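You operate a simulated robot arm through the tools that you are given. There is no shell and no other tool.

You run a simulated robot arm. Do the job below in one go: nothing can be reset, and whatever is moved stays where it is left.

TASK
Stand flask E in the drip tray's seat, dose 30 ml of blue and stopper it.
Fine: one stroke into the flask; park the spout after; spill nothing; leave the water dispenser as it is. Set down upright: what you pick out.

The check looks at the end state, three seconds after you hand in, the way a careful person would. Anything else that was tipped, shoved, dropped, spilled or broken makes it a failure. Lids that push on must go on centred and level and be pressed home; caps that screw on are set level and turned clockwise until they are tight.

THE ROBOT
A 7-joint arm with a fingered hand, fixed in place. Base frame: the origin is on the floor under the middle of its stand, x ahead of it, y to its left, z up. Units: m, rad, N and s.
With the tool pointing down near the work surface it reaches from about 0.1 to 0.58 m from the base axis. Its first joint turns from -2.007 to 2.007 rad. Payload 3.1 kg.
Tool frame: the origin (TCP) lies between the finger pads and is the grasp point; the fingertips stand 0.022 m ahead of it; z points along the fingers, y is the line along which they close. The gripper opens to 0.112 m; its body begins 0.06 m behind the TCP. The gripper is a hand of 3 fingers: y runs from the thumb to the fingers, the wrist lies at [0, 0, -0.218] in the tool frame, and closing takes about 1.5 s.
Orientation is that of the tool frame in the base frame, as [roll, pitch, yaw] about the fixed x, y, z axes, in that order (R = Rz(yaw) Ry(pitch) Rx(roll)). With the fingers straight down and closing along the base's y, the tool's x points along the base's -x, its y along +y and its z along -z.

THE INTERFACE
- The arm moves only by the tool drive_tool. Its argument "targets" is a list that holds one entry, the list of rows, each a list of 7 numbers: the shift along the base's x, y, z in m, then the turn, a rotation vector about the base's x, y, z in rad, then the gripper command, from -1 (shut) to 1 (fully open), values between in proportion. In form: [[[x, y, z, rx, ry, rz, fingers], ...]]. A call has 1 to 20 rows; each row shifts and turns the commanded pose from where the row before left it. Rows are played at 5 a second. More than 0.05 m and 0.15 rad between two rows, or a gripper value outside its range, and nothing of the call is played. A pose out of reach is approached as far as the arm can. The call stops where the force on the tool passes 40 N (or 10 N more than at its start, if that is more) or the arm is blocked; 0.2 s more then pass. Each finger travels about 0.108 m/s and halts on what it meets, pressing with about 28 N; the grip force reading is that of the motor and also rises with nothing between the fingers. The clock runs only during rows and for 0.2 s after the last one: add rows that do not move to give the fingers time. The reply holds the time, the measured pose of the TCP, the force on the tool along the base axes, the opening and the grip force, in the units named above and with some noise, with the torque about the TCP (base axes, N m) and any sound that the robot's microphone picked up, and new pictures: "pictures" is both (left out), scene, wrist or none.
- Cameras (640 x 400 px; columns grow to the right, rows downward): "scene" is fixed at [0.0488, 0.5003, 1.6191]; the picture's right is [-0.83, -0.56, 0.00], its down [-0.21, 0.31, -0.93] and it looks along [0.52, -0.77, -0.37] (base axes); focal length 240 px, centre (320, 200). "wrist" rides on the gripper at [0.066, 0.003, -0.08] in the tool frame; the picture's right is [-0.05, 1.00, 0.00], its down [-0.77, -0.04, -0.64] and it looks along [-0.64, -0.03, 0.77] (tool axes); focal length 275 px, centre (320, 200). There is no depth. A picture from a camera that has moved, and an enlarged one, comes with that camera's place and axes in the base frame and with its lens.
- move_column(by): slides the trunk up (or, below 0, down) by that many m; the arm rides with it, the base frame stays. It gives what a move gives, with no picture.
- hand_shape(shape): the hand has 3 fingers and takes this shape, open, in about a second: jaw (thumb against the fingers, like two jaws); tri (thumb and two fingers); tip (a fingertip pinch); poke (one finger out to press); point (the index stretched); flat (the hand flat); cup (the hand cupped); fist (a fist). The gripper value then closes the fingers along that shape, each until it touches; the sizes above hold for jaw. It gives what a move gives, with no picture.
- close_up(camera, box): a new picture of the part [left, top, right, bottom] of that camera's present view, enlarged. The clock stands still meanwhile.
- sign_off(): hands the job in; it is judged then, once.

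Places have to be worked out from the pictures, the camera data and where the tool is seen. Open the gripper and draw the arm clear of the work before you hand the job in, unless the task says otherwise.

The tools are called after "Request:" as name(argument=value, ...) on one line, values as JSON. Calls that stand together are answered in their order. drive_tool: Moves the arm, as the interface text tells. Its arguments: {"type":"object","properties":{"targets":{"type":"array","items":{"type":"array","items":{"type":"array","items":{"type":"number"}}}},"pictures":{"type":"string","enum":["both","scene","wrist","none"]}},"required":["targets"]} The other tools are called the same way: move_column (by) moves the trunk up or down; hand_shape (shape) gives the hand a shape; close_up (camera, box) takes an enlarged picture of a part of a camera's view; sign_off () hands the job in.

At the start:

```text
time: 0.0
tcp_pos: [0.2886, 0.1081, 1.5483]
tcp_rot: [3.142, 0.001, 3.141]
force: [1.0, -0.2, -0.1]
moment: [-0.01, -0.01, -0.02]
width: 0.1119
finger_force: 0.0
shape: jaw
trunk travel left (down, up): [-0.99, 0.0]
```

scene: 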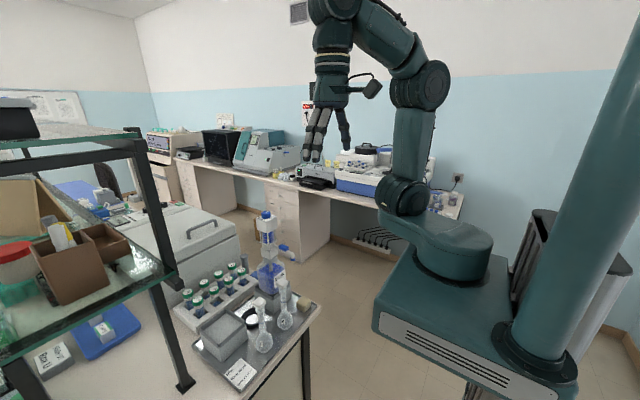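
wrist: 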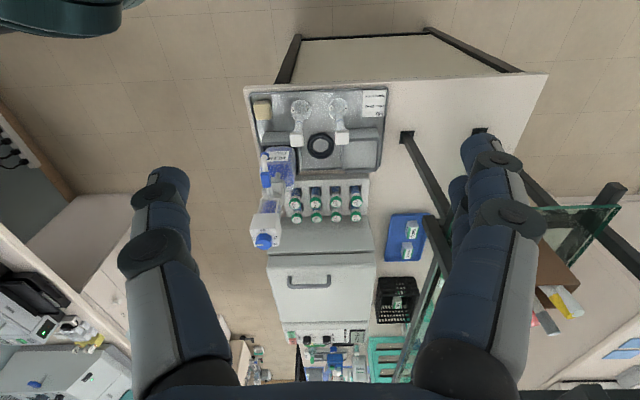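

I'll start by looking closer at the work area with both cameras before moving anything.

Request:
close_up(camera="scene", box=[160, 200, 340, 400])

Request:
close_up(camera="wrist", box=[230, 70, 450, 260])

Request:
close_up(camera="scene", box=[240, 200, 300, 300])

```text
2.00 times, centred on (250, 300) of scene
camera zoom: at [0.0488, 0.5003, 1.6191], right [-0.83, -0.56, 0.0], down [-0.21, 0.31, -0.93], along [0.52, -0.77, -0.37], focal length 480 px, centre (460, 0)
```

zoom: 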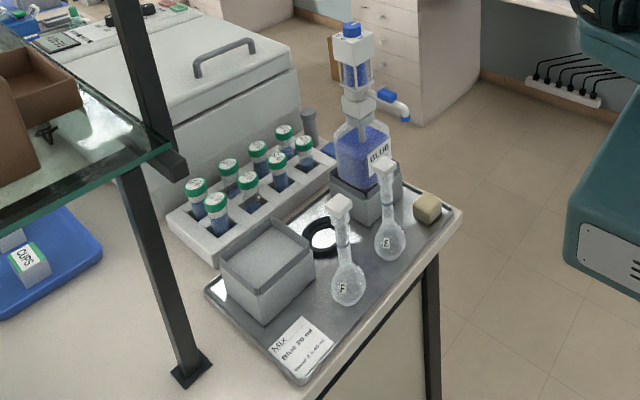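

```text
2.11 times, centred on (340, 165) of wrist
camera zoom: at [0.2236, 0.112, 1.6292], right [0.05, 1.0, 0.0], down [0.77, -0.04, 0.64], along [0.64, -0.03, -0.77], focal length 580 px, centre (278, 274)
```

zoom: 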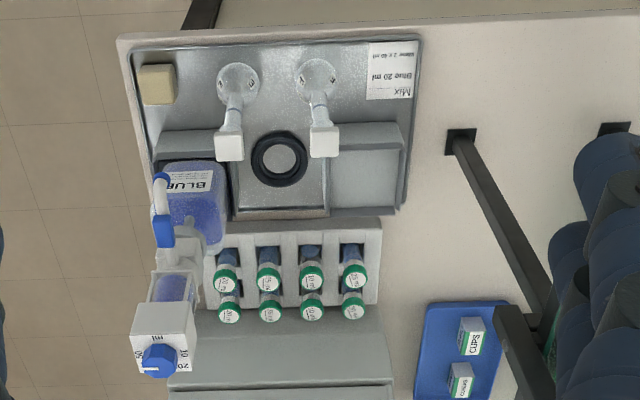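

```text
4.00 times, centred on (270, 250) of scene
camera zoom: at [0.0488, 0.5003, 1.6191], right [-0.83, -0.56, 0.0], down [-0.21, 0.31, -0.93], along [0.52, -0.77, -0.37], focal length 961 px, centre (520, 0)
```

zoom: 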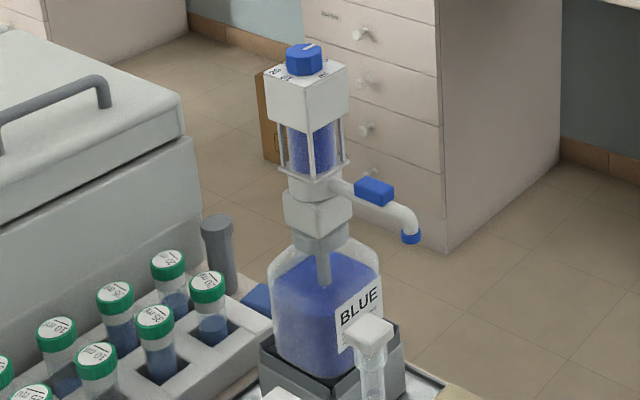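

The newest pictures show a tray with two flasks (E and F), a ring seat, an open box, a beige block and the BLUE dispenser. I'll zoom in more tightly to read the dial, labels and stoppers.

Request:
close_up(camera="wrist", box=[245, 85, 325, 135])

Request:
close_up(camera="wrist", box=[285, 85, 385, 150])

Request:
close_up(camera="wrist", box=[240, 140, 310, 255])

Request:
close_up(camera="scene", box=[240, 270, 320, 360])

Request:
close_up(camera="scene", box=[250, 205, 290, 240])

```text
8.00 times, centred on (285, 110) of wrist
camera zoom: at [0.2236, 0.112, 1.6292], right [0.05, 1.0, 0.0], down [0.77, -0.04, 0.64], along [0.64, -0.03, -0.77], focal length 2202 px, centre (600, 920)
```

zoom: 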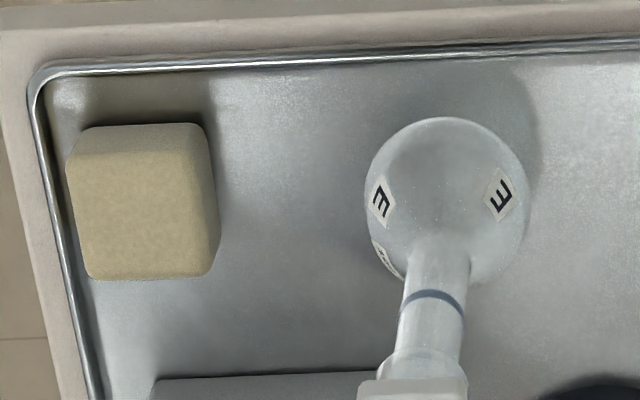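

```text
6.15 times, centred on (335, 118) of wrist
camera zoom: at [0.2236, 0.112, 1.6292], right [0.05, 1.0, 0.0], down [0.77, -0.04, 0.64], along [0.64, -0.03, -0.77], focal length 1694 px, centre (228, 708)
```

zoom: 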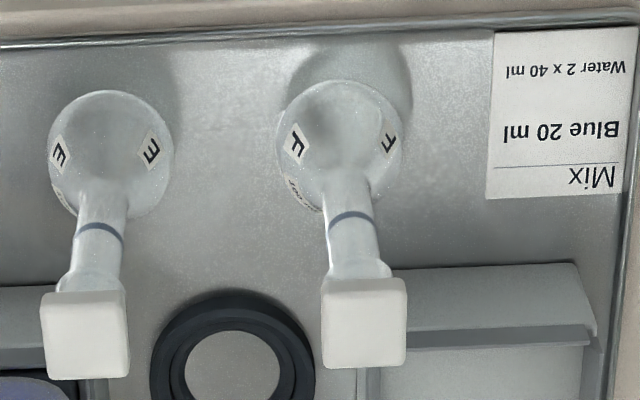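

```text
3.48 times, centred on (275, 198) of wrist
camera zoom: at [0.2236, 0.112, 1.6292], right [0.05, 1.0, 0.0], down [0.77, -0.04, 0.64], along [0.64, -0.03, -0.77], focal length 958 px, centre (476, 209)
```

zoom: 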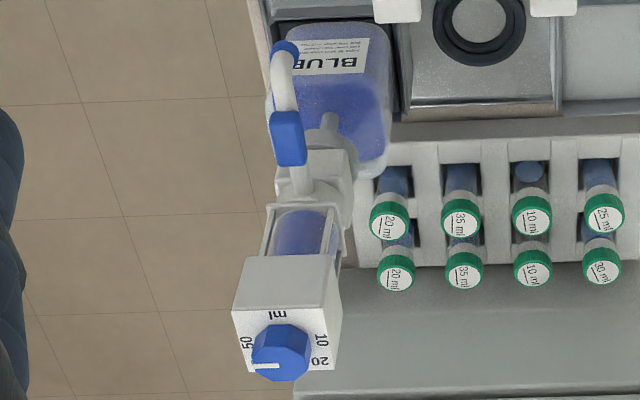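

```text
4.44 times, centred on (280, 315) of scene
camera zoom: at [0.0488, 0.5003, 1.6191], right [-0.83, -0.56, 0.0], down [-0.21, 0.31, -0.93], along [0.52, -0.77, -0.37], focal length 1067 px, centre (498, -311)
```

zoom: 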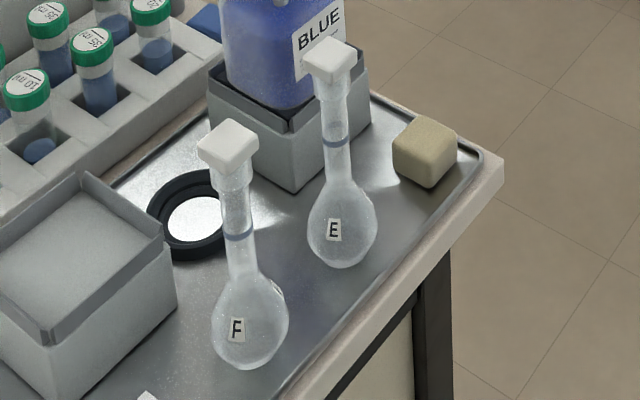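

```text
11.43 times, centred on (270, 222) of scene
camera zoom: at [0.0488, 0.5003, 1.6191], right [-0.83, -0.56, 0.0], down [-0.21, 0.31, -0.93], along [0.52, -0.77, -0.37], focal length 2745 px, centre (891, -57)
```

zoom: 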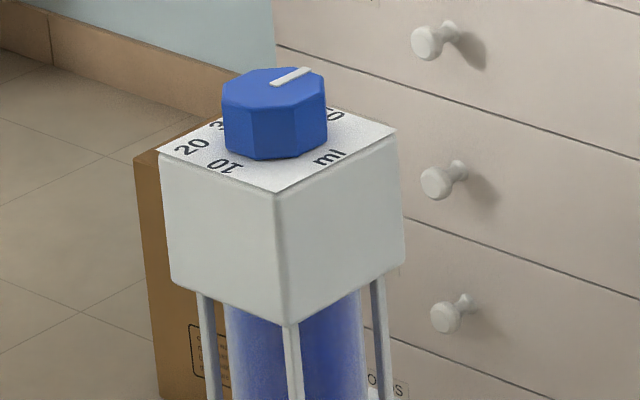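

The stopper of E triangulates to about (0.507, 0.047, 1.07) and the dispenser knob to about (0.61, -0.01, 1.28). I'll move the hand in free air toward a spot where the wrist camera looks at the dispenser head from closer.

Request:
drive_tool(targets=[[[0.02, -0.013, -0.01, 0, 0, 0, 1], [0.02, -0.013, -0.01, 0, 0, 0, 1], [0.02, -0.013, -0.01, 0, 0, 0, 1], [0.02, -0.013, -0.01, 0, 0, 0, 1], [0.02, -0.013, -0.01, 0, 0, 0, 1], [0.02, -0.013, -0.01, 0, 0, 0, 1], [0.02, -0.013, -0.01, 0, 0, 0, 1], [0.02, -0.013, -0.01, 0, 0, 0, 1], [0, 0, 0, 0, 0, 0, 1]]], pictures="both")

```text
time: 2.0
tcp_pos: [0.448, 0.0065, 1.4695]
tcp_rot: [3.141, 0.0, 3.141]
force: [-0.4, -1.0, 0.9]
moment: [0.02, 0.01, -0.05]
width: 0.1119
finger_force: 0.1
shape: jaw
trunk travel left (down, up): [-0.99, 0.0]
camera wrist: at [0.3833, 0.0094, 1.5503], right [0.05, 1.0, 0.0], down [0.77, -0.04, 0.64], along [0.64, -0.03, -0.77], focal length 275 px, centre (320, 200)
```

scene: 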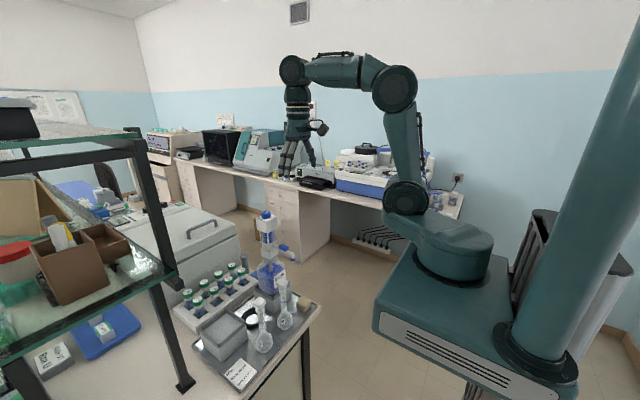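
wrist: 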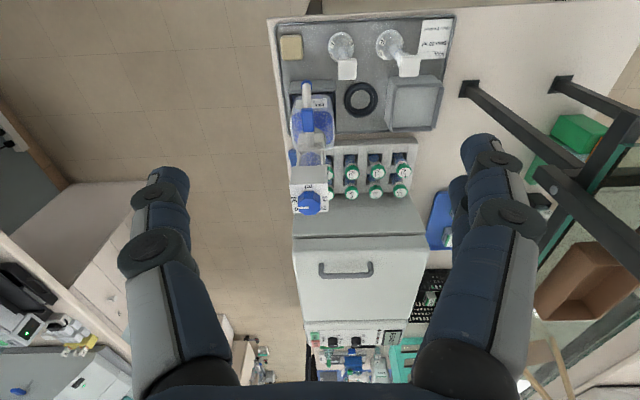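

The hand is at (0.448, 0.007, 1.47) and the dispenser is in view just above centre. Zooming to read its dial, spout and parts.

Request:
close_up(camera="wrist", box=[280, 150, 345, 220])

Request:
close_up(camera="wrist", box=[275, 20, 465, 140])

Request:
close_up(camera="wrist", box=[280, 75, 340, 160])

Request:
close_up(camera="wrist", box=[320, 130, 440, 210])

Request:
close_up(camera="wrist", box=[270, 320, 430, 400])

```text
5.71 times, centred on (312, 185) of wrist
camera zoom: at [0.3833, 0.0094, 1.5503], right [0.05, 1.0, 0.0], down [0.77, -0.04, 0.64], along [0.64, -0.03, -0.77], focal length 1573 px, centre (363, 286)
```

zoom: 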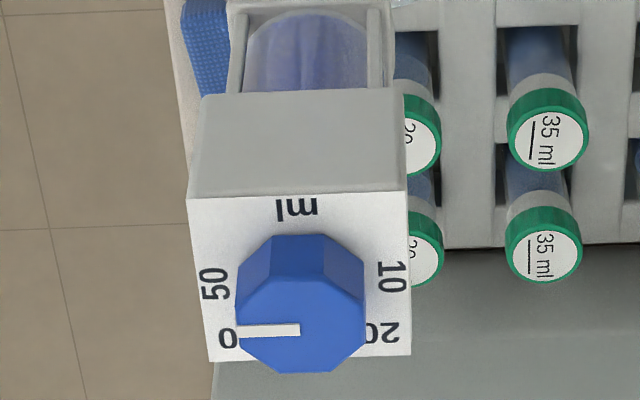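

```text
3.33 times, centred on (370, 80) of wrist
camera zoom: at [0.3833, 0.0094, 1.5503], right [0.05, 1.0, 0.0], down [0.77, -0.04, 0.64], along [0.64, -0.03, -0.77], focal length 918 px, centre (153, 600)
```

zoom: 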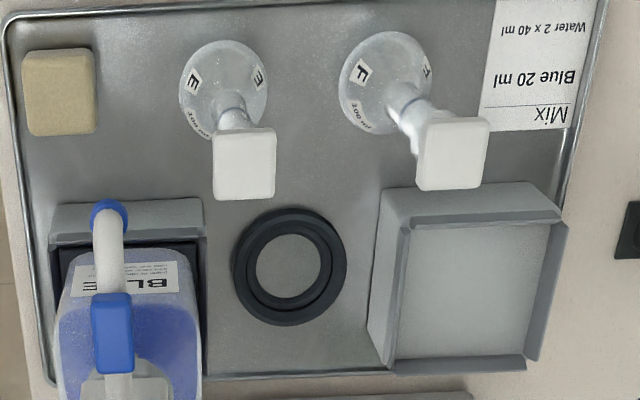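

```text
4.71 times, centred on (310, 118) of wrist
camera zoom: at [0.3833, 0.0094, 1.5503], right [0.05, 1.0, 0.0], down [0.77, -0.04, 0.64], along [0.64, -0.03, -0.77], focal length 1295 px, centre (367, 588)
```

zoom: 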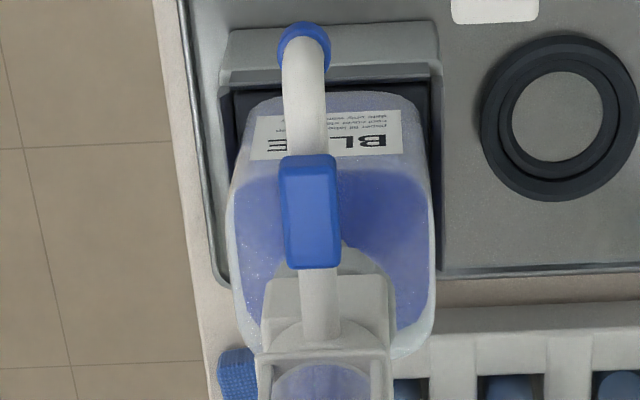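

```text
5.00 times, centred on (380, 170) of wrist
camera zoom: at [0.3833, 0.0094, 1.5503], right [0.05, 1.0, 0.0], down [0.77, -0.04, 0.64], along [0.64, -0.03, -0.77], focal length 1376 px, centre (20, 350)
```

zoom: 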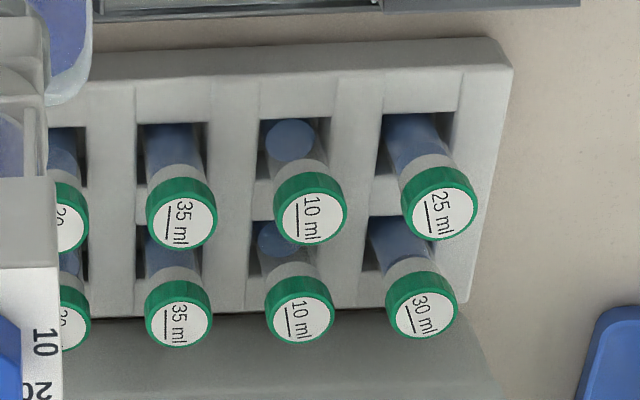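

```text
4.00 times, centred on (350, 360) of wrist
camera zoom: at [0.3833, 0.0094, 1.5503], right [0.05, 1.0, 0.0], down [0.77, -0.04, 0.64], along [0.64, -0.03, -0.77], focal length 1101 px, centre (200, -440)
```

zoom: 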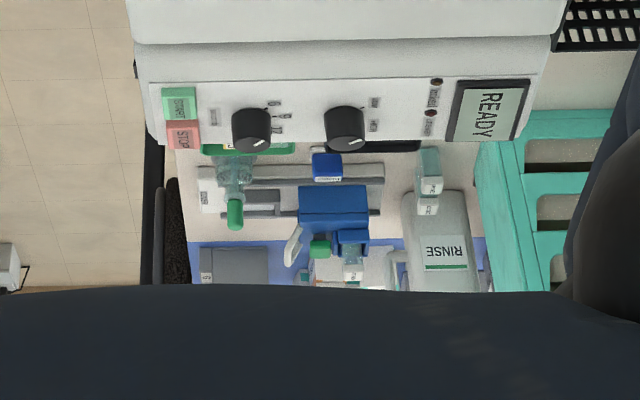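

The dial marks run 10 (+y), 20, 30 (+x, far side), 40, 50 (-y) and the white mark points to about -y, i.e. it is near 50 ml now; so it will need about a quarter turn counter-clockwise to 30. I'll zoom into the scene camera for the hand, the spout and flask profile.

Request:
close_up(camera="scene", box=[255, 50, 345, 190])

Request:
close_up(camera="scene", box=[245, 225, 305, 300])

Request:
close_up(camera="scene", box=[245, 275, 305, 360])

Request:
close_up(camera="wrist", box=[310, 20, 450, 120])

```text
2.86 times, centred on (300, 120) of scene
camera zoom: at [0.0488, 0.5003, 1.6191], right [-0.83, -0.56, 0.0], down [-0.21, 0.31, -0.93], along [0.52, -0.77, -0.37], focal length 686 px, centre (377, 429)
```

zoom: 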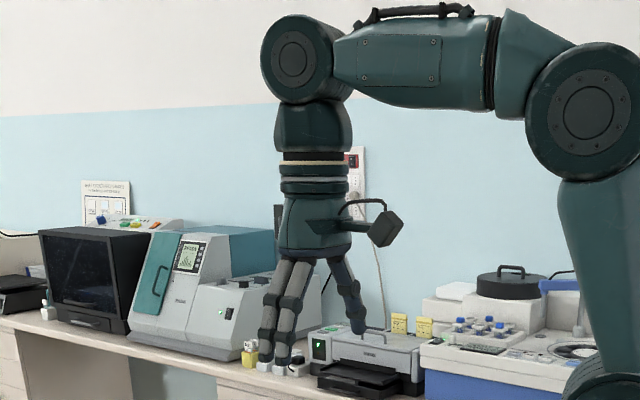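

```text
5.33 times, centred on (275, 262) of scene
camera zoom: at [0.0488, 0.5003, 1.6191], right [-0.83, -0.56, 0.0], down [-0.21, 0.31, -0.93], along [0.52, -0.77, -0.37], focal length 1281 px, centre (560, -133)
```

zoom: 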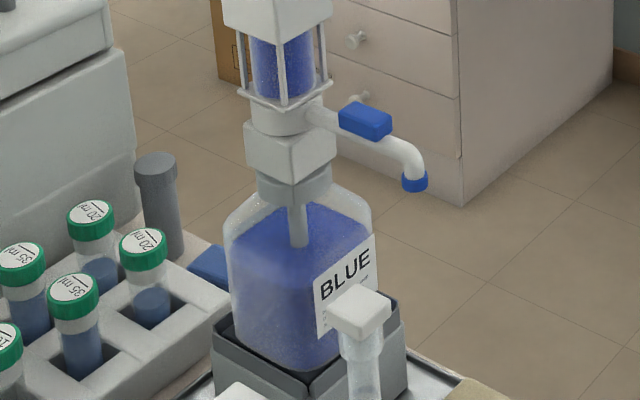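

```text
4.71 times, centred on (275, 318) of scene
camera zoom: at [0.0488, 0.5003, 1.6191], right [-0.83, -0.56, 0.0], down [-0.21, 0.31, -0.93], along [0.52, -0.77, -0.37], focal length 1130 px, centre (532, -353)
```

zoom: 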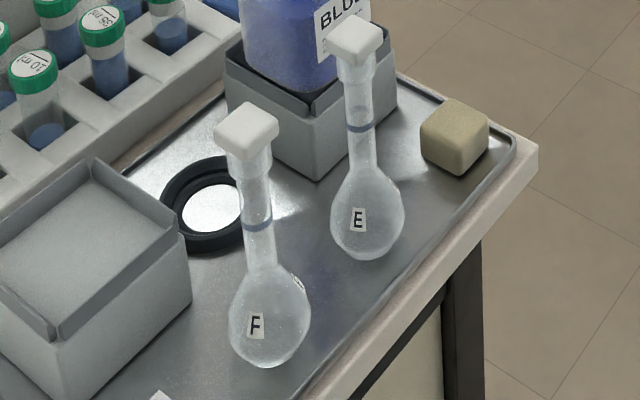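

```text
4.00 times, centred on (380, 70) of wrist
camera zoom: at [0.3833, 0.0094, 1.5503], right [0.05, 1.0, 0.0], down [0.77, -0.04, 0.64], along [0.64, -0.03, -0.77], focal length 1101 px, centre (80, 720)
```

zoom: 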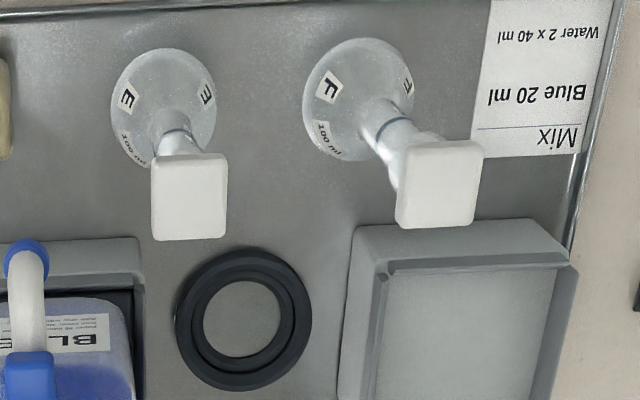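

The spout has a blue tip ring and a blue grip block; the head sits on rods above a blue-filled cylinder. I'll tilt the hand by 45° at x≈0.40, well short of the spout tip at x≈0.51, so that the wrist camera looks level at the dispenser and flasks.

Request:
drive_tool(targets=[[[-0.008, 0.003, -0.03, 0, -0.13, 0, 1], [-0.008, 0.003, -0.03, 0, -0.13, 0, 1], [-0.008, 0.003, -0.03, 0, -0.13, 0, 1], [-0.008, 0.003, -0.03, 0, -0.13, 0, 1], [-0.008, 0.003, -0.03, 0, -0.13, 0, 1], [-0.008, 0.003, -0.03, 0, -0.135, 0, 1], [0, 0, -0.03, 0, 0, 0, 1], [0, 0, 0, 0, 0, 0, 1]]], pictures="both")

```text
time: 3.8
tcp_pos: [0.4012, 0.0203, 1.2581]
tcp_rot: [-3.141, 0.787, -3.139]
force: [-0.5, -0.7, 0.0]
moment: [-0.03, 0.0, -0.01]
width: 0.1119
finger_force: 0.1
shape: jaw
trunk travel left (down, up): [-0.99, 0.0]
camera wrist: at [0.2977, 0.0243, 1.2696], right [0.03, 1.0, 0.03], down [0.1, -0.04, 0.99], along [0.99, -0.03, -0.1], focal length 275 px, centre (320, 200)
```

scene: 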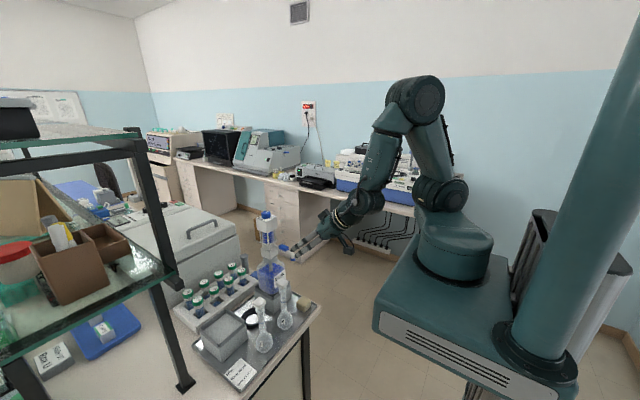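
wrist: 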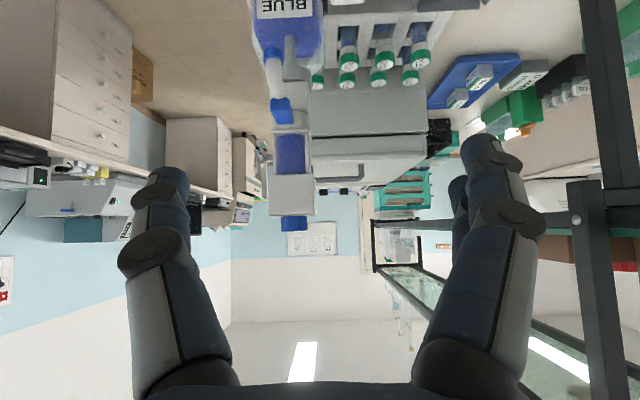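

The camera now looks level at the dispenser (picture upside down). Zooming on the head and the lower parts.

Request:
close_up(camera="wrist", box=[240, 0, 350, 240])

Request:
close_up(camera="wrist", box=[255, 90, 335, 240])

Request:
close_up(camera="scene", box=[200, 200, 340, 300])

```text
1.67 times, centred on (295, 120) of wrist
camera zoom: at [0.2977, 0.0243, 1.2696], right [0.03, 1.0, 0.03], down [0.1, -0.04, 0.99], along [0.99, -0.03, -0.1], focal length 459 px, centre (362, 333)
```

zoom: 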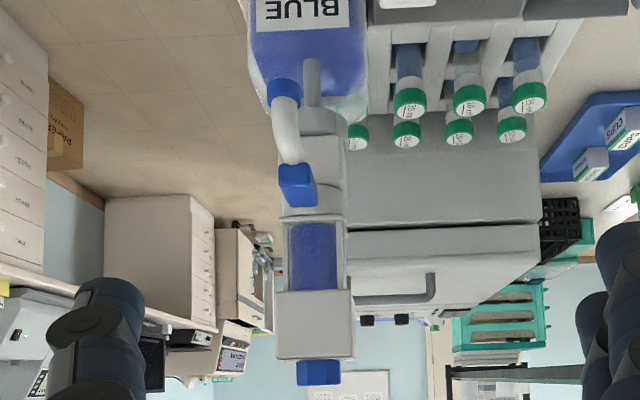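

```text
2.67 times, centred on (295, 165) of wrist
camera zoom: at [0.2977, 0.0243, 1.2696], right [0.03, 1.0, 0.03], down [0.1, -0.04, 0.99], along [0.99, -0.03, -0.1], focal length 734 px, centre (387, 293)
```

zoom: 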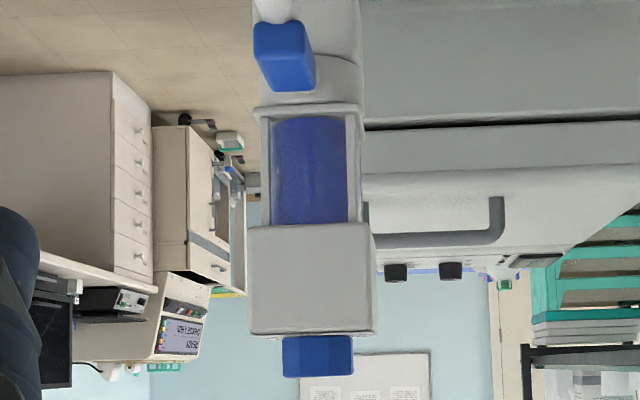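

```text
4.00 times, centred on (270, 250) of scene
camera zoom: at [0.0488, 0.5003, 1.6191], right [-0.83, -0.56, 0.0], down [-0.21, 0.31, -0.93], along [0.52, -0.77, -0.37], focal length 961 px, centre (520, 0)
```

zoom: 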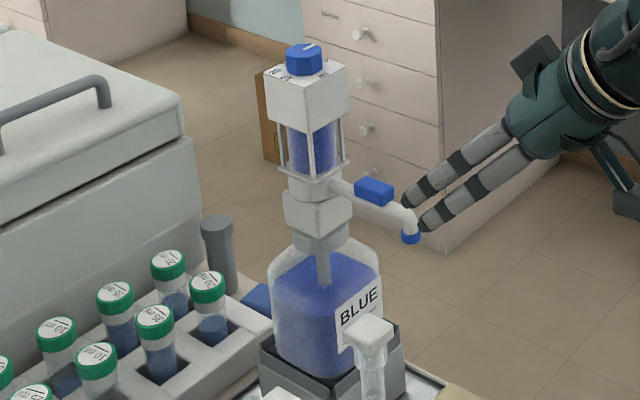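

The level view puts the knob at about (0.62, -0.015), z 1.257–1.274, head box 1.213–1.257, spout along -x with its grip block near (0.556, -0.017, 1.155), and the seat near (0.62, 0.097). I'll go above the knob with the tool tilted 30° and yawed -45° (so I have a quarter turn available), staying high at z≈1.36.

Request:
drive_tool(targets=[[[0, 0, 0.035, 0, 0.131, 0, 1], [0, 0, 0.035, 0, 0.131, 0, 0.6], [0, 0, 0.035, 0, 0, 0, 0.3], [0.028, -0.005, 0.0, 0, 0, -0.131, 0.1], [0.028, -0.005, 0.0, 0, 0, -0.131, 0.1], [0.028, -0.005, 0.0, 0, 0, -0.131, 0.1], [0.028, -0.005, 0.0, 0, 0, -0.131, 0.1], [0.028, -0.005, 0.0, 0, 0, -0.131, 0.1], [0.028, -0.005, 0.0, 0, 0, -0.13, 0.1], [0.028, -0.005, 0.0, 0, 0, 0, 0.1], [0, 0, 0, 0, 0, 0, 0.1], [0, 0, 0, 0, 0, 0, 0.1]]], pictures="both")

```text
time: 6.4
tcp_pos: [0.5978, -0.0099, 1.3622]
tcp_rot: [-3.141, 0.524, 2.354]
force: [-0.2, 1.0, 0.2]
moment: [0.0, -0.01, -0.01]
width: 0.0623
finger_force: 0.1
shape: jaw
trunk travel left (down, up): [-0.99, 0.0]
camera wrist: at [0.5319, 0.0603, 1.3998], right [0.74, 0.68, 0.02], down [0.22, -0.27, 0.94], along [0.64, -0.68, -0.35], focal length 275 px, centre (320, 200)
```

scene: 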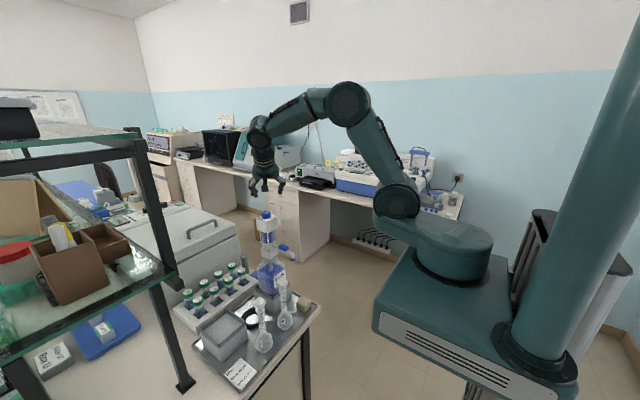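
wrist: 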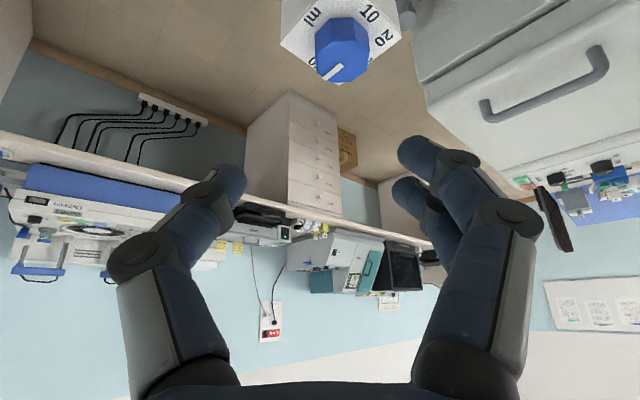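

The pose is reached with room. Zooming on the dial from this side to confirm the reading and locate the knob.

Request:
close_up(camera="wrist", box=[270, 0, 420, 94])

Request:
close_up(camera="scene", box=[235, 160, 305, 240])

```text
4.26 times, centred on (345, 47) of wrist
camera zoom: at [0.5319, 0.0603, 1.3998], right [0.74, 0.68, 0.02], down [0.22, -0.27, 0.94], along [0.64, -0.68, -0.35], focal length 1171 px, centre (214, 851)
```

zoom: 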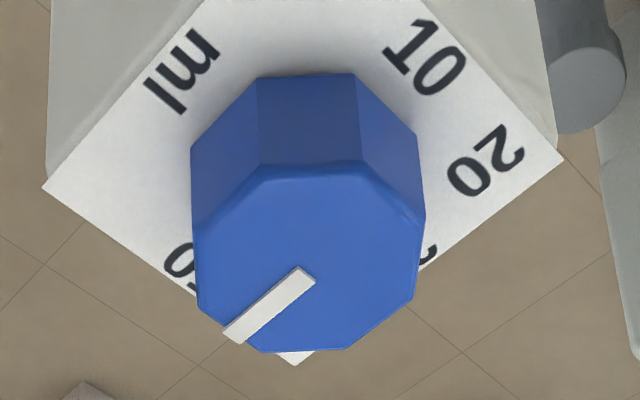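

```text
5.00 times, centred on (270, 200) of scene
camera zoom: at [0.0488, 0.5003, 1.6191], right [-0.83, -0.56, 0.0], down [-0.21, 0.31, -0.93], along [0.52, -0.77, -0.37], focal length 1201 px, centre (570, 200)
```

zoom: 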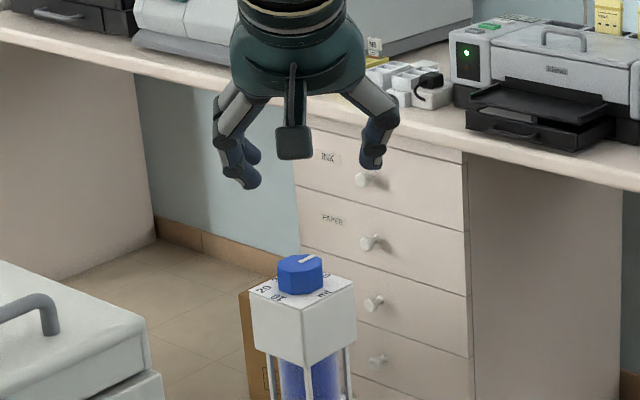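

The dial is confirmed: the mark points along -y onto 50, "10" at +y, "20" at 45°, so 30 lies at +x and a +90° turn is required. The knob centre is (0.6216, -0.0145); I'll descend so the fingertips straddle it just above the head's top face.

Request:
drive_tool(targets=[[[0.0169, 0.0023, 0, 0, 0, 0, 0.1], [0, 0, -0.02, 0, 0, 0, 0.1], [0, 0, -0.02, 0, 0, 0, 0.1], [0, 0, -0.02, 0, 0, 0, 0.1], [0, 0, -0.017, 0, 0, 0, 0.1], [0, 0, 0, 0, 0, 0, 0.1]]], pictures="both")

Request:
close_up(camera="scene", box=[245, 180, 305, 235])

Request:
close_up(camera="wrist", box=[200, 50, 440, 230])

```text
time: 7.8
tcp_pos: [0.6153, -0.011, 1.2852]
tcp_rot: [3.14, 0.524, 2.356]
force: [0.4, 0.2, 0.2]
moment: [-0.02, 0.02, -0.01]
width: 0.0623
finger_force: 0.0
shape: jaw
trunk travel left (down, up): [-0.99, 0.0]
camera wrist: at [0.5482, 0.0609, 1.3227], right [0.74, 0.68, 0.02], down [0.22, -0.27, 0.94], along [0.64, -0.68, -0.35], focal length 275 px, centre (320, 200)
```

scene: 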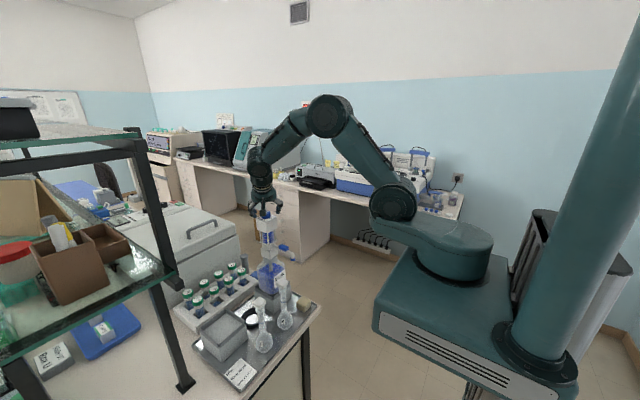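
wrist: 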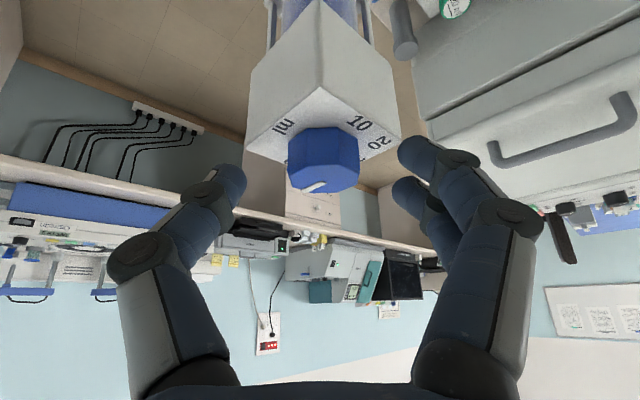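

```text
7.27 times, centred on (275, 208) of scene
camera zoom: at [0.0488, 0.5003, 1.6191], right [-0.83, -0.56, 0.0], down [-0.21, 0.31, -0.93], along [0.52, -0.77, -0.37], focal length 1747 px, centre (647, 146)
```

zoom: 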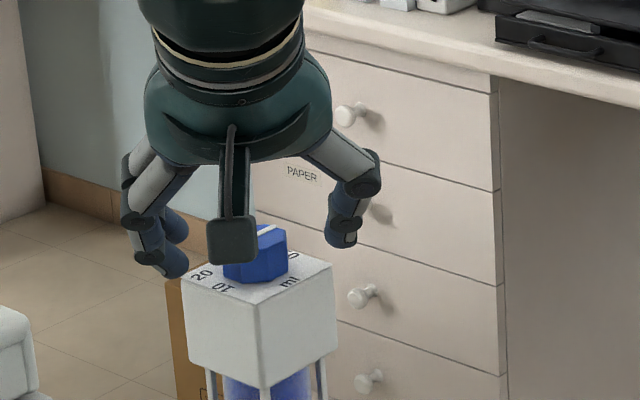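

```text
2.22 times, centred on (320, 140) of wrist
camera zoom: at [0.5482, 0.0609, 1.3227], right [0.74, 0.68, 0.02], down [0.22, -0.27, 0.94], along [0.64, -0.68, -0.35], focal length 612 px, centre (320, 333)
```

zoom: 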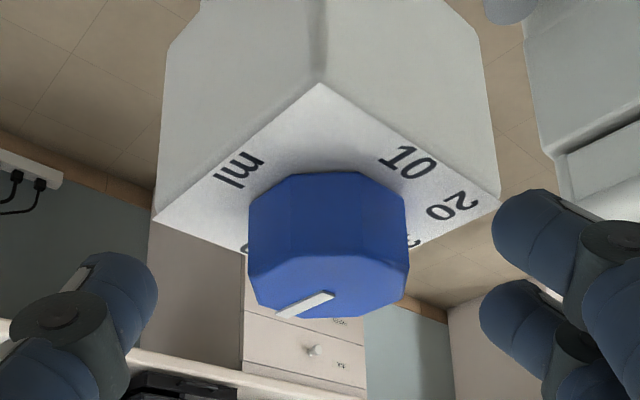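

The knob sits between the fingertips, laterally centred, with the tips just above the head face. Closing gently on it and checking.

Request:
drive_tool(targets=[[[0, 0, 0, 0, 0, 0, -0.2], [0, 0, 0, 0, 0, 0, -0.45], [0, 0, 0, 0, 0, 0, -0.7], [0, 0, 0, 0, 0, 0, -0.7], [0, 0, 0, 0, 0, 0, -0.7]]], pictures="both")

Request:
close_up(camera="scene", box=[245, 180, 305, 235])

Request:
close_up(camera="wrist", box=[200, 50, 440, 230])

```text
time: 9.0
tcp_pos: [0.6146, -0.0113, 1.2859]
tcp_rot: [-3.141, 0.524, 2.357]
force: [0.7, -0.1, 3.1]
moment: [0.05, -0.14, 0.08]
width: 0.0215
finger_force: 27.9
shape: jaw
trunk travel left (down, up): [-0.99, 0.0]
camera wrist: at [0.5481, 0.061, 1.3231], right [0.73, 0.68, 0.02], down [0.22, -0.27, 0.94], along [0.64, -0.68, -0.35], focal length 275 px, centre (320, 200)
```

scene: 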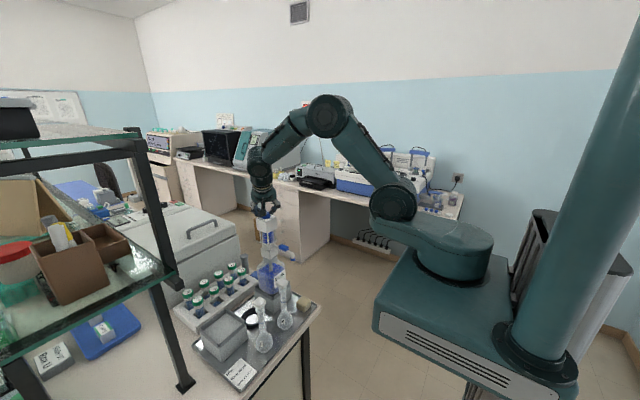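
wrist: 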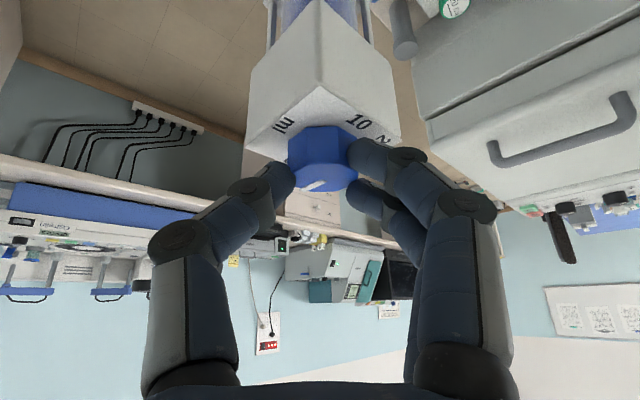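

```text
7.27 times, centred on (275, 208) of scene
camera zoom: at [0.0488, 0.5003, 1.6191], right [-0.83, -0.56, 0.0], down [-0.21, 0.31, -0.93], along [0.52, -0.77, -0.37], focal length 1747 px, centre (647, 146)
```

zoom: 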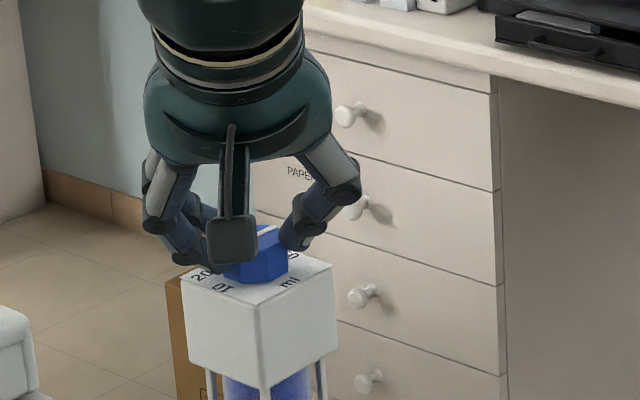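

```text
2.22 times, centred on (320, 140) of wrist
camera zoom: at [0.5481, 0.061, 1.3231], right [0.73, 0.68, 0.02], down [0.22, -0.27, 0.94], along [0.64, -0.68, -0.35], focal length 612 px, centre (320, 333)
```

zoom: 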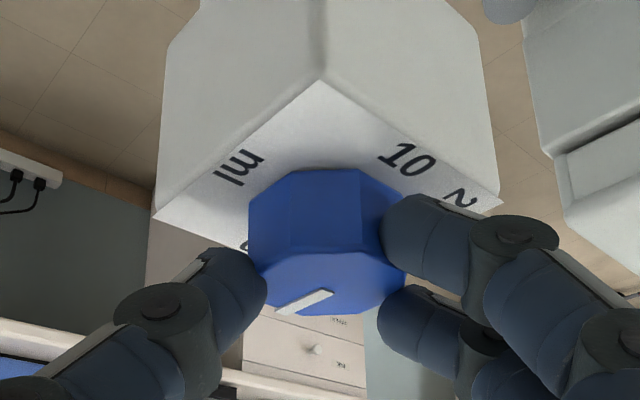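

Gripped on three contact points without shifting the head. Now turning about the knob's axis, first 45°, with the small TCP arc correction.

Request:
drive_tool(targets=[[[-0.0008, -0.001, 0, 0, 0, 0.1309, -0.7], [-0.0007, -0.0011, 0, 0, 0, 0.1309, -0.7], [-0.0006, -0.0011, 0, 0, 0, 0.1309, -0.7], [-0.0004, -0.0012, 0, 0, 0, 0.1309, -0.7], [-0.0002, -0.0013, 0, 0, 0, 0.1309, -0.7], [-0.0001, -0.0013, 0, 0, 0, 0.1309, -0.7], [0, 0, 0, 0, 0, 0, -0.7]]], pictures="both")

Request:
close_up(camera="scene", box=[245, 180, 305, 235])

Request:
close_up(camera="wrist", box=[200, 50, 440, 230])

```text
time: 10.6
tcp_pos: [0.6113, -0.0165, 1.2872]
tcp_rot: [-3.142, 0.524, 3.141]
force: [1.5, -0.4, 2.9]
moment: [0.05, -0.06, 0.0]
width: 0.0211
finger_force: 28.3
shape: jaw
trunk travel left (down, up): [-0.99, 0.0]
camera wrist: at [0.5147, -0.0133, 1.3237], right [0.04, 1.0, 0.02], down [0.35, -0.04, 0.94], along [0.94, -0.03, -0.35], focal length 275 px, centre (320, 200)
```

scene: 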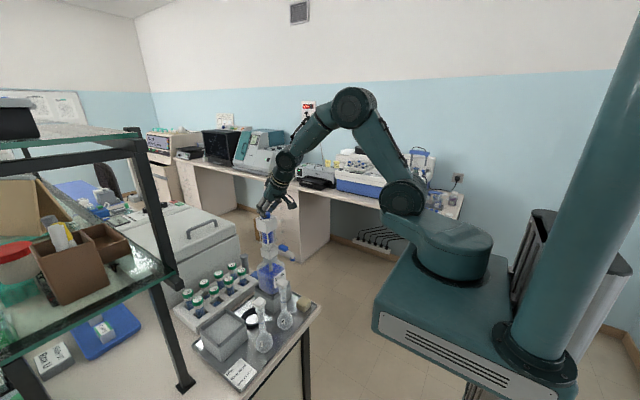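
wrist: 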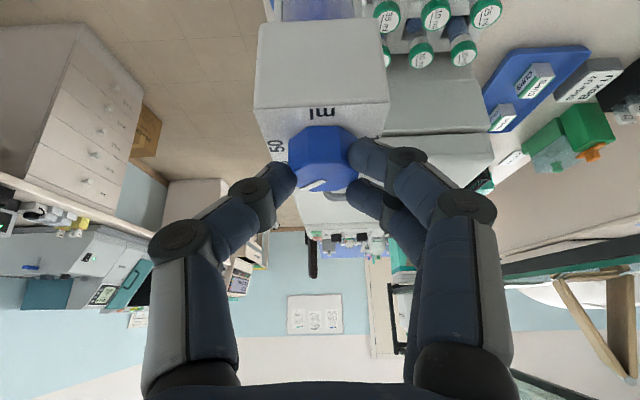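

```text
7.27 times, centred on (275, 208) of scene
camera zoom: at [0.0488, 0.5003, 1.6191], right [-0.83, -0.56, 0.0], down [-0.21, 0.31, -0.93], along [0.52, -0.77, -0.37], focal length 1747 px, centre (647, 146)
```

zoom: 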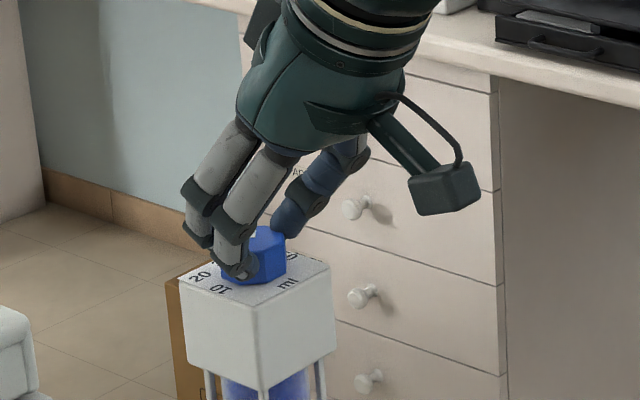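

```text
2.22 times, centred on (320, 140) of wrist
camera zoom: at [0.5147, -0.0133, 1.3237], right [0.04, 1.0, 0.02], down [0.35, -0.04, 0.94], along [0.94, -0.03, -0.35], focal length 612 px, centre (320, 333)
```

zoom: 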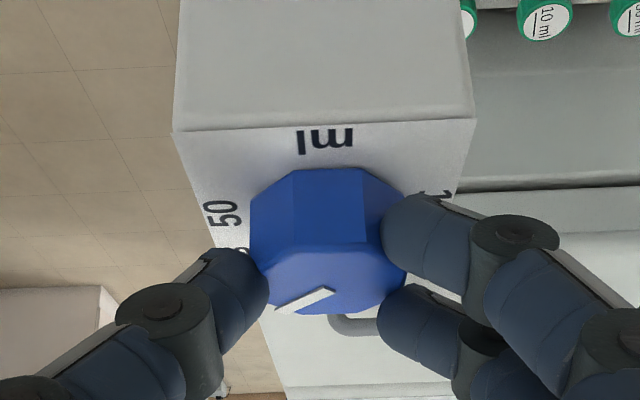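

The knob turned with the hand (mark now toward 40) and the head has not moved. Turning the remaining 45°.

Request:
drive_tool(targets=[[[0.0001, -0.0013, 0, 0, 0, 0.1309, -0.7], [0.0002, -0.0013, 0, 0, 0, 0.1309, -0.7], [0.0004, -0.0012, 0, 0, 0, 0.1309, -0.7], [0.0006, -0.0011, 0, 0, 0, 0.1309, -0.7], [0.0007, -0.0011, 0, 0, 0, 0.1309, -0.7], [0.0008, -0.001, 0, 0, 0, 0.1309, -0.7], [0, 0, 0, 0, 0, 0, -0.7]]], pictures="both")

Request:
close_up(camera="wrist", box=[200, 50, 440, 230])

Request:
close_up(camera="scene", box=[245, 180, 305, 235])

```text
time: 12.2
tcp_pos: [0.6111, -0.0255, 1.2857]
tcp_rot: [3.141, 0.524, -2.355]
force: [2.0, -1.8, 3.4]
moment: [0.06, 0.0, 0.0]
width: 0.021
finger_force: 27.7
shape: jaw
trunk travel left (down, up): [-0.99, 0.0]
camera wrist: at [0.5426, -0.0913, 1.3233], right [-0.68, 0.73, 0.02], down [0.27, 0.22, 0.94], along [0.68, 0.64, -0.35], focal length 275 px, centre (320, 200)
```

scene: 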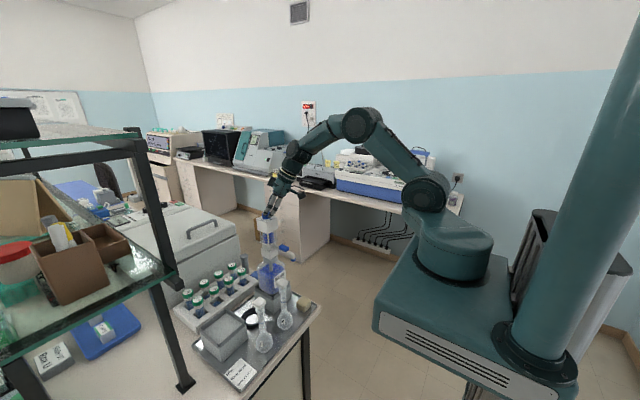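
wrist: 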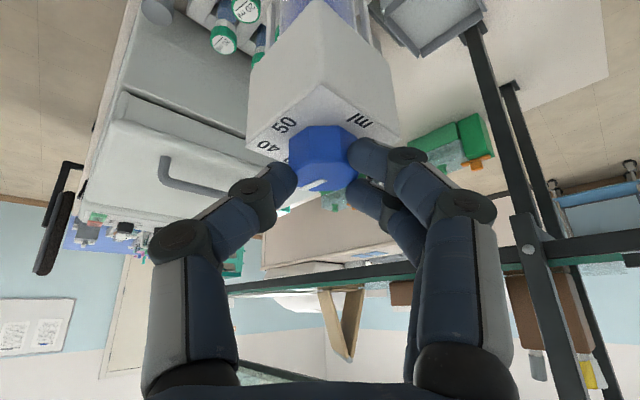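

```text
2.22 times, centred on (320, 140) of wrist
camera zoom: at [0.5426, -0.0913, 1.3233], right [-0.68, 0.73, 0.02], down [0.27, 0.22, 0.94], along [0.68, 0.64, -0.35], focal length 612 px, centre (320, 333)
```

zoom: 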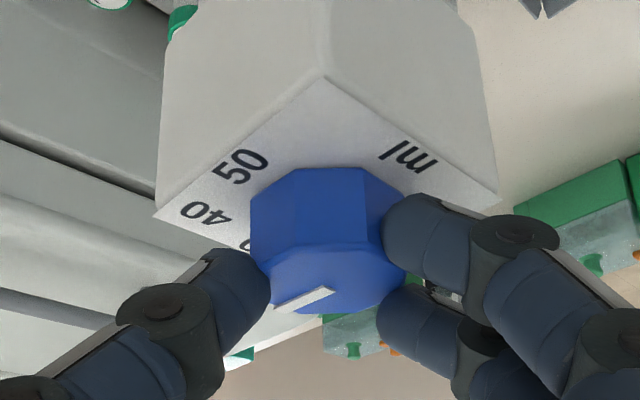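

```text
7.27 times, centred on (275, 208) of scene
camera zoom: at [0.0488, 0.5003, 1.6191], right [-0.83, -0.56, 0.0], down [-0.21, 0.31, -0.93], along [0.52, -0.77, -0.37], focal length 1747 px, centre (647, 146)
```

zoom: 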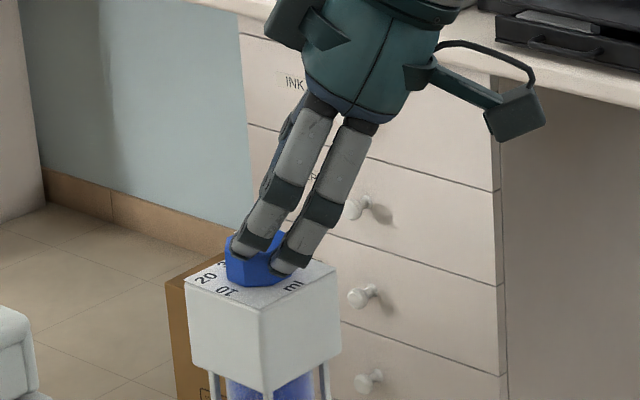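

The dial has come round to 30 (40 and 50 are visible to its left). The scene view shows the head pulled about 4 mm toward -x because my grip axis was slightly off, so I'll shift it back by that before releasing, then open and rise clear.

Request:
drive_tool(targets=[[[0.0021, 0.0009, 0, 0, 0, 0, -0.7], [0.0021, 0.0009, 0, 0, 0, 0, -0.7], [0, 0, 0, 0, 0, 0, -0.7], [0, 0, 0, 0, 0, 0, -0.4], [0, 0, 0, 0, 0, 0, -0.1], [0, 0, 0, 0, 0, 0, 0.1], [0, 0, 0, 0, 0, 0, 0.1], [0, 0, 0.02, 0, 0, 0, 0.1], [0, 0, 0.03, 0, 0, 0, 0.1], [0, 0, 0.03, 0, 0, 0, 0.1], [0, 0, 0.02, 0, 0, 0, 0.1], [0, 0, 0, 0, 0, 0, 0.1]]], pictures="both")

Request:
close_up(camera="wrist", box=[220, 0, 420, 150])

Request:
close_up(camera="scene", box=[240, 200, 310, 300])

Request:
close_up(camera="scene", box=[245, 195, 305, 245])

```text
time: 14.8
tcp_pos: [0.6197, -0.0228, 1.3882]
tcp_rot: [-3.141, 0.524, -2.356]
force: [-0.4, 0.2, 0.6]
moment: [-0.01, 0.0, -0.02]
width: 0.0613
finger_force: 0.1
shape: jaw
trunk travel left (down, up): [-0.99, 0.0]
camera wrist: at [0.5478, -0.0887, 1.4244], right [-0.68, 0.73, 0.02], down [0.27, 0.22, 0.94], along [0.68, 0.64, -0.35], focal length 275 px, centre (320, 200)
```

scene: 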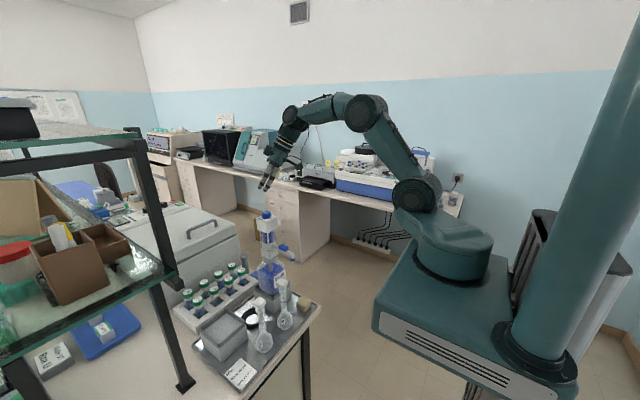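
wrist: 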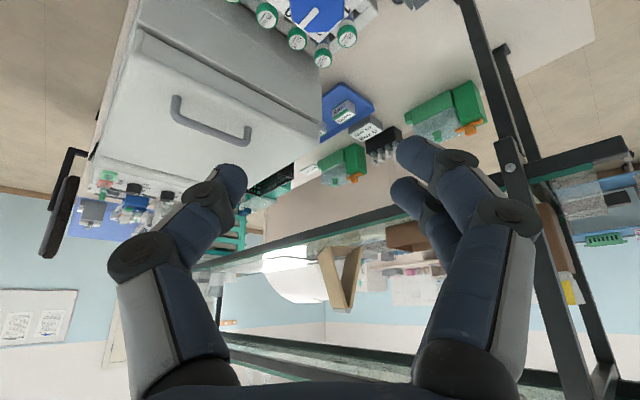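

```text
2.67 times, centred on (320, 75) of wrist
camera zoom: at [0.5478, -0.0887, 1.4244], right [-0.68, 0.73, 0.02], down [0.27, 0.22, 0.94], along [0.68, 0.64, -0.35], focal length 734 px, centre (320, 533)
```

zoom: 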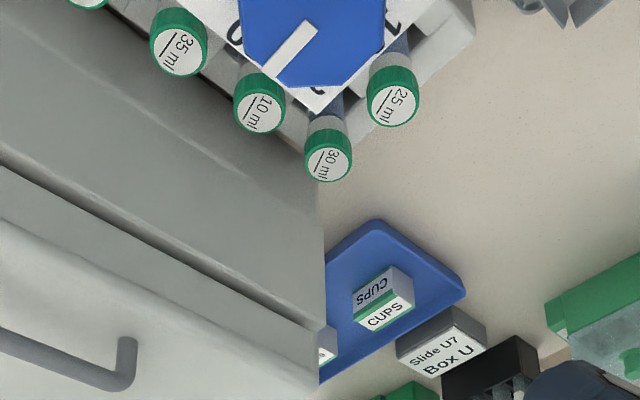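

```text
4.00 times, centred on (275, 250) of scene
camera zoom: at [0.0488, 0.5003, 1.6191], right [-0.83, -0.56, 0.0], down [-0.21, 0.31, -0.93], along [0.52, -0.77, -0.37], focal length 961 px, centre (500, 0)
```

zoom: 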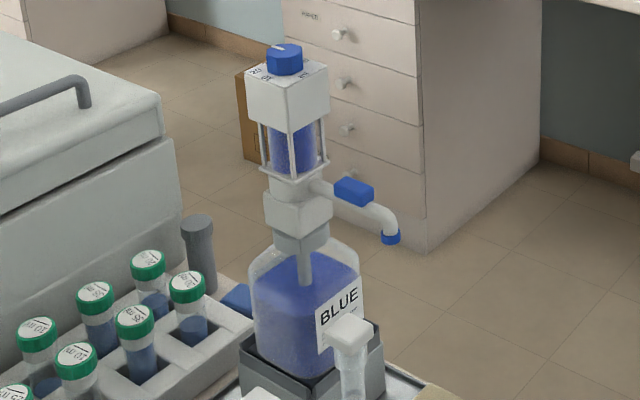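

```text
8.00 times, centred on (275, 220) of scene
camera zoom: at [0.0488, 0.5003, 1.6191], right [-0.83, -0.56, 0.0], down [-0.21, 0.31, -0.93], along [0.52, -0.77, -0.37], focal length 1921 px, centre (680, 40)
```

zoom: 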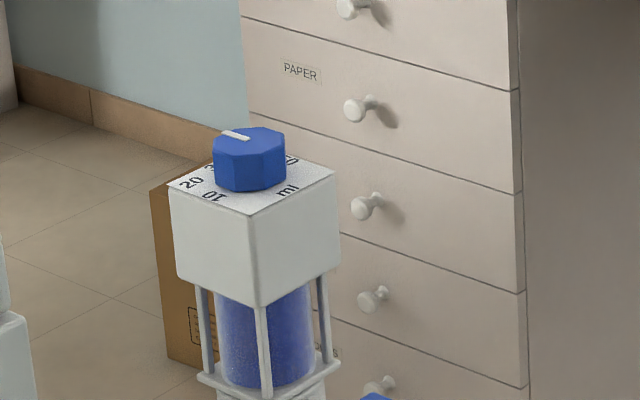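

The dispenser is back at its exact original place and the mark now points along +x, onto 30. Next I retreat to (0.40, 0.05), square the hand, and lower the trunk to look level at the flasks.

Request:
drive_tool(targets=[[[-0.03, 0.01, 0, 0, 0, -0.131, 0.3], [-0.03, 0.01, 0, 0, 0, -0.131, 0.6], [-0.03, 0.01, 0, 0, 0, -0.131, 1], [-0.03, 0.01, 0, 0, 0, -0.131, 1], [-0.03, 0.01, 0, 0, 0, -0.131, 1], [-0.03, 0.01, 0, 0, 0, -0.1304, 1], [-0.04, 0.01, 0, 0, 0, 0, 1], [0, 0, 0, 0, 0, 0, 1]]], pictures="none")

Request:
move_column(by=-0.26)

```text
time: 16.6
tcp_pos: [0.3991, 0.0476, 1.3889]
tcp_rot: [-3.14, 0.523, -3.14]
force: [-0.1, 0.0, -0.8]
moment: [0.0, -0.01, -0.03]
width: 0.1121
finger_force: 0.0
shape: jaw
trunk travel left (down, up): [-0.99, 0.0]
```

```text
time: 19.3
tcp_pos: [0.3969, 0.0474, 1.1286]
tcp_rot: [3.141, 0.525, -3.14]
force: [0.2, 0.3, 0.6]
moment: [-0.01, -0.03, 0.0]
width: 0.1118
finger_force: 0.0
shape: jaw
trunk travel left (down, up): [-0.73, 0.26]
```

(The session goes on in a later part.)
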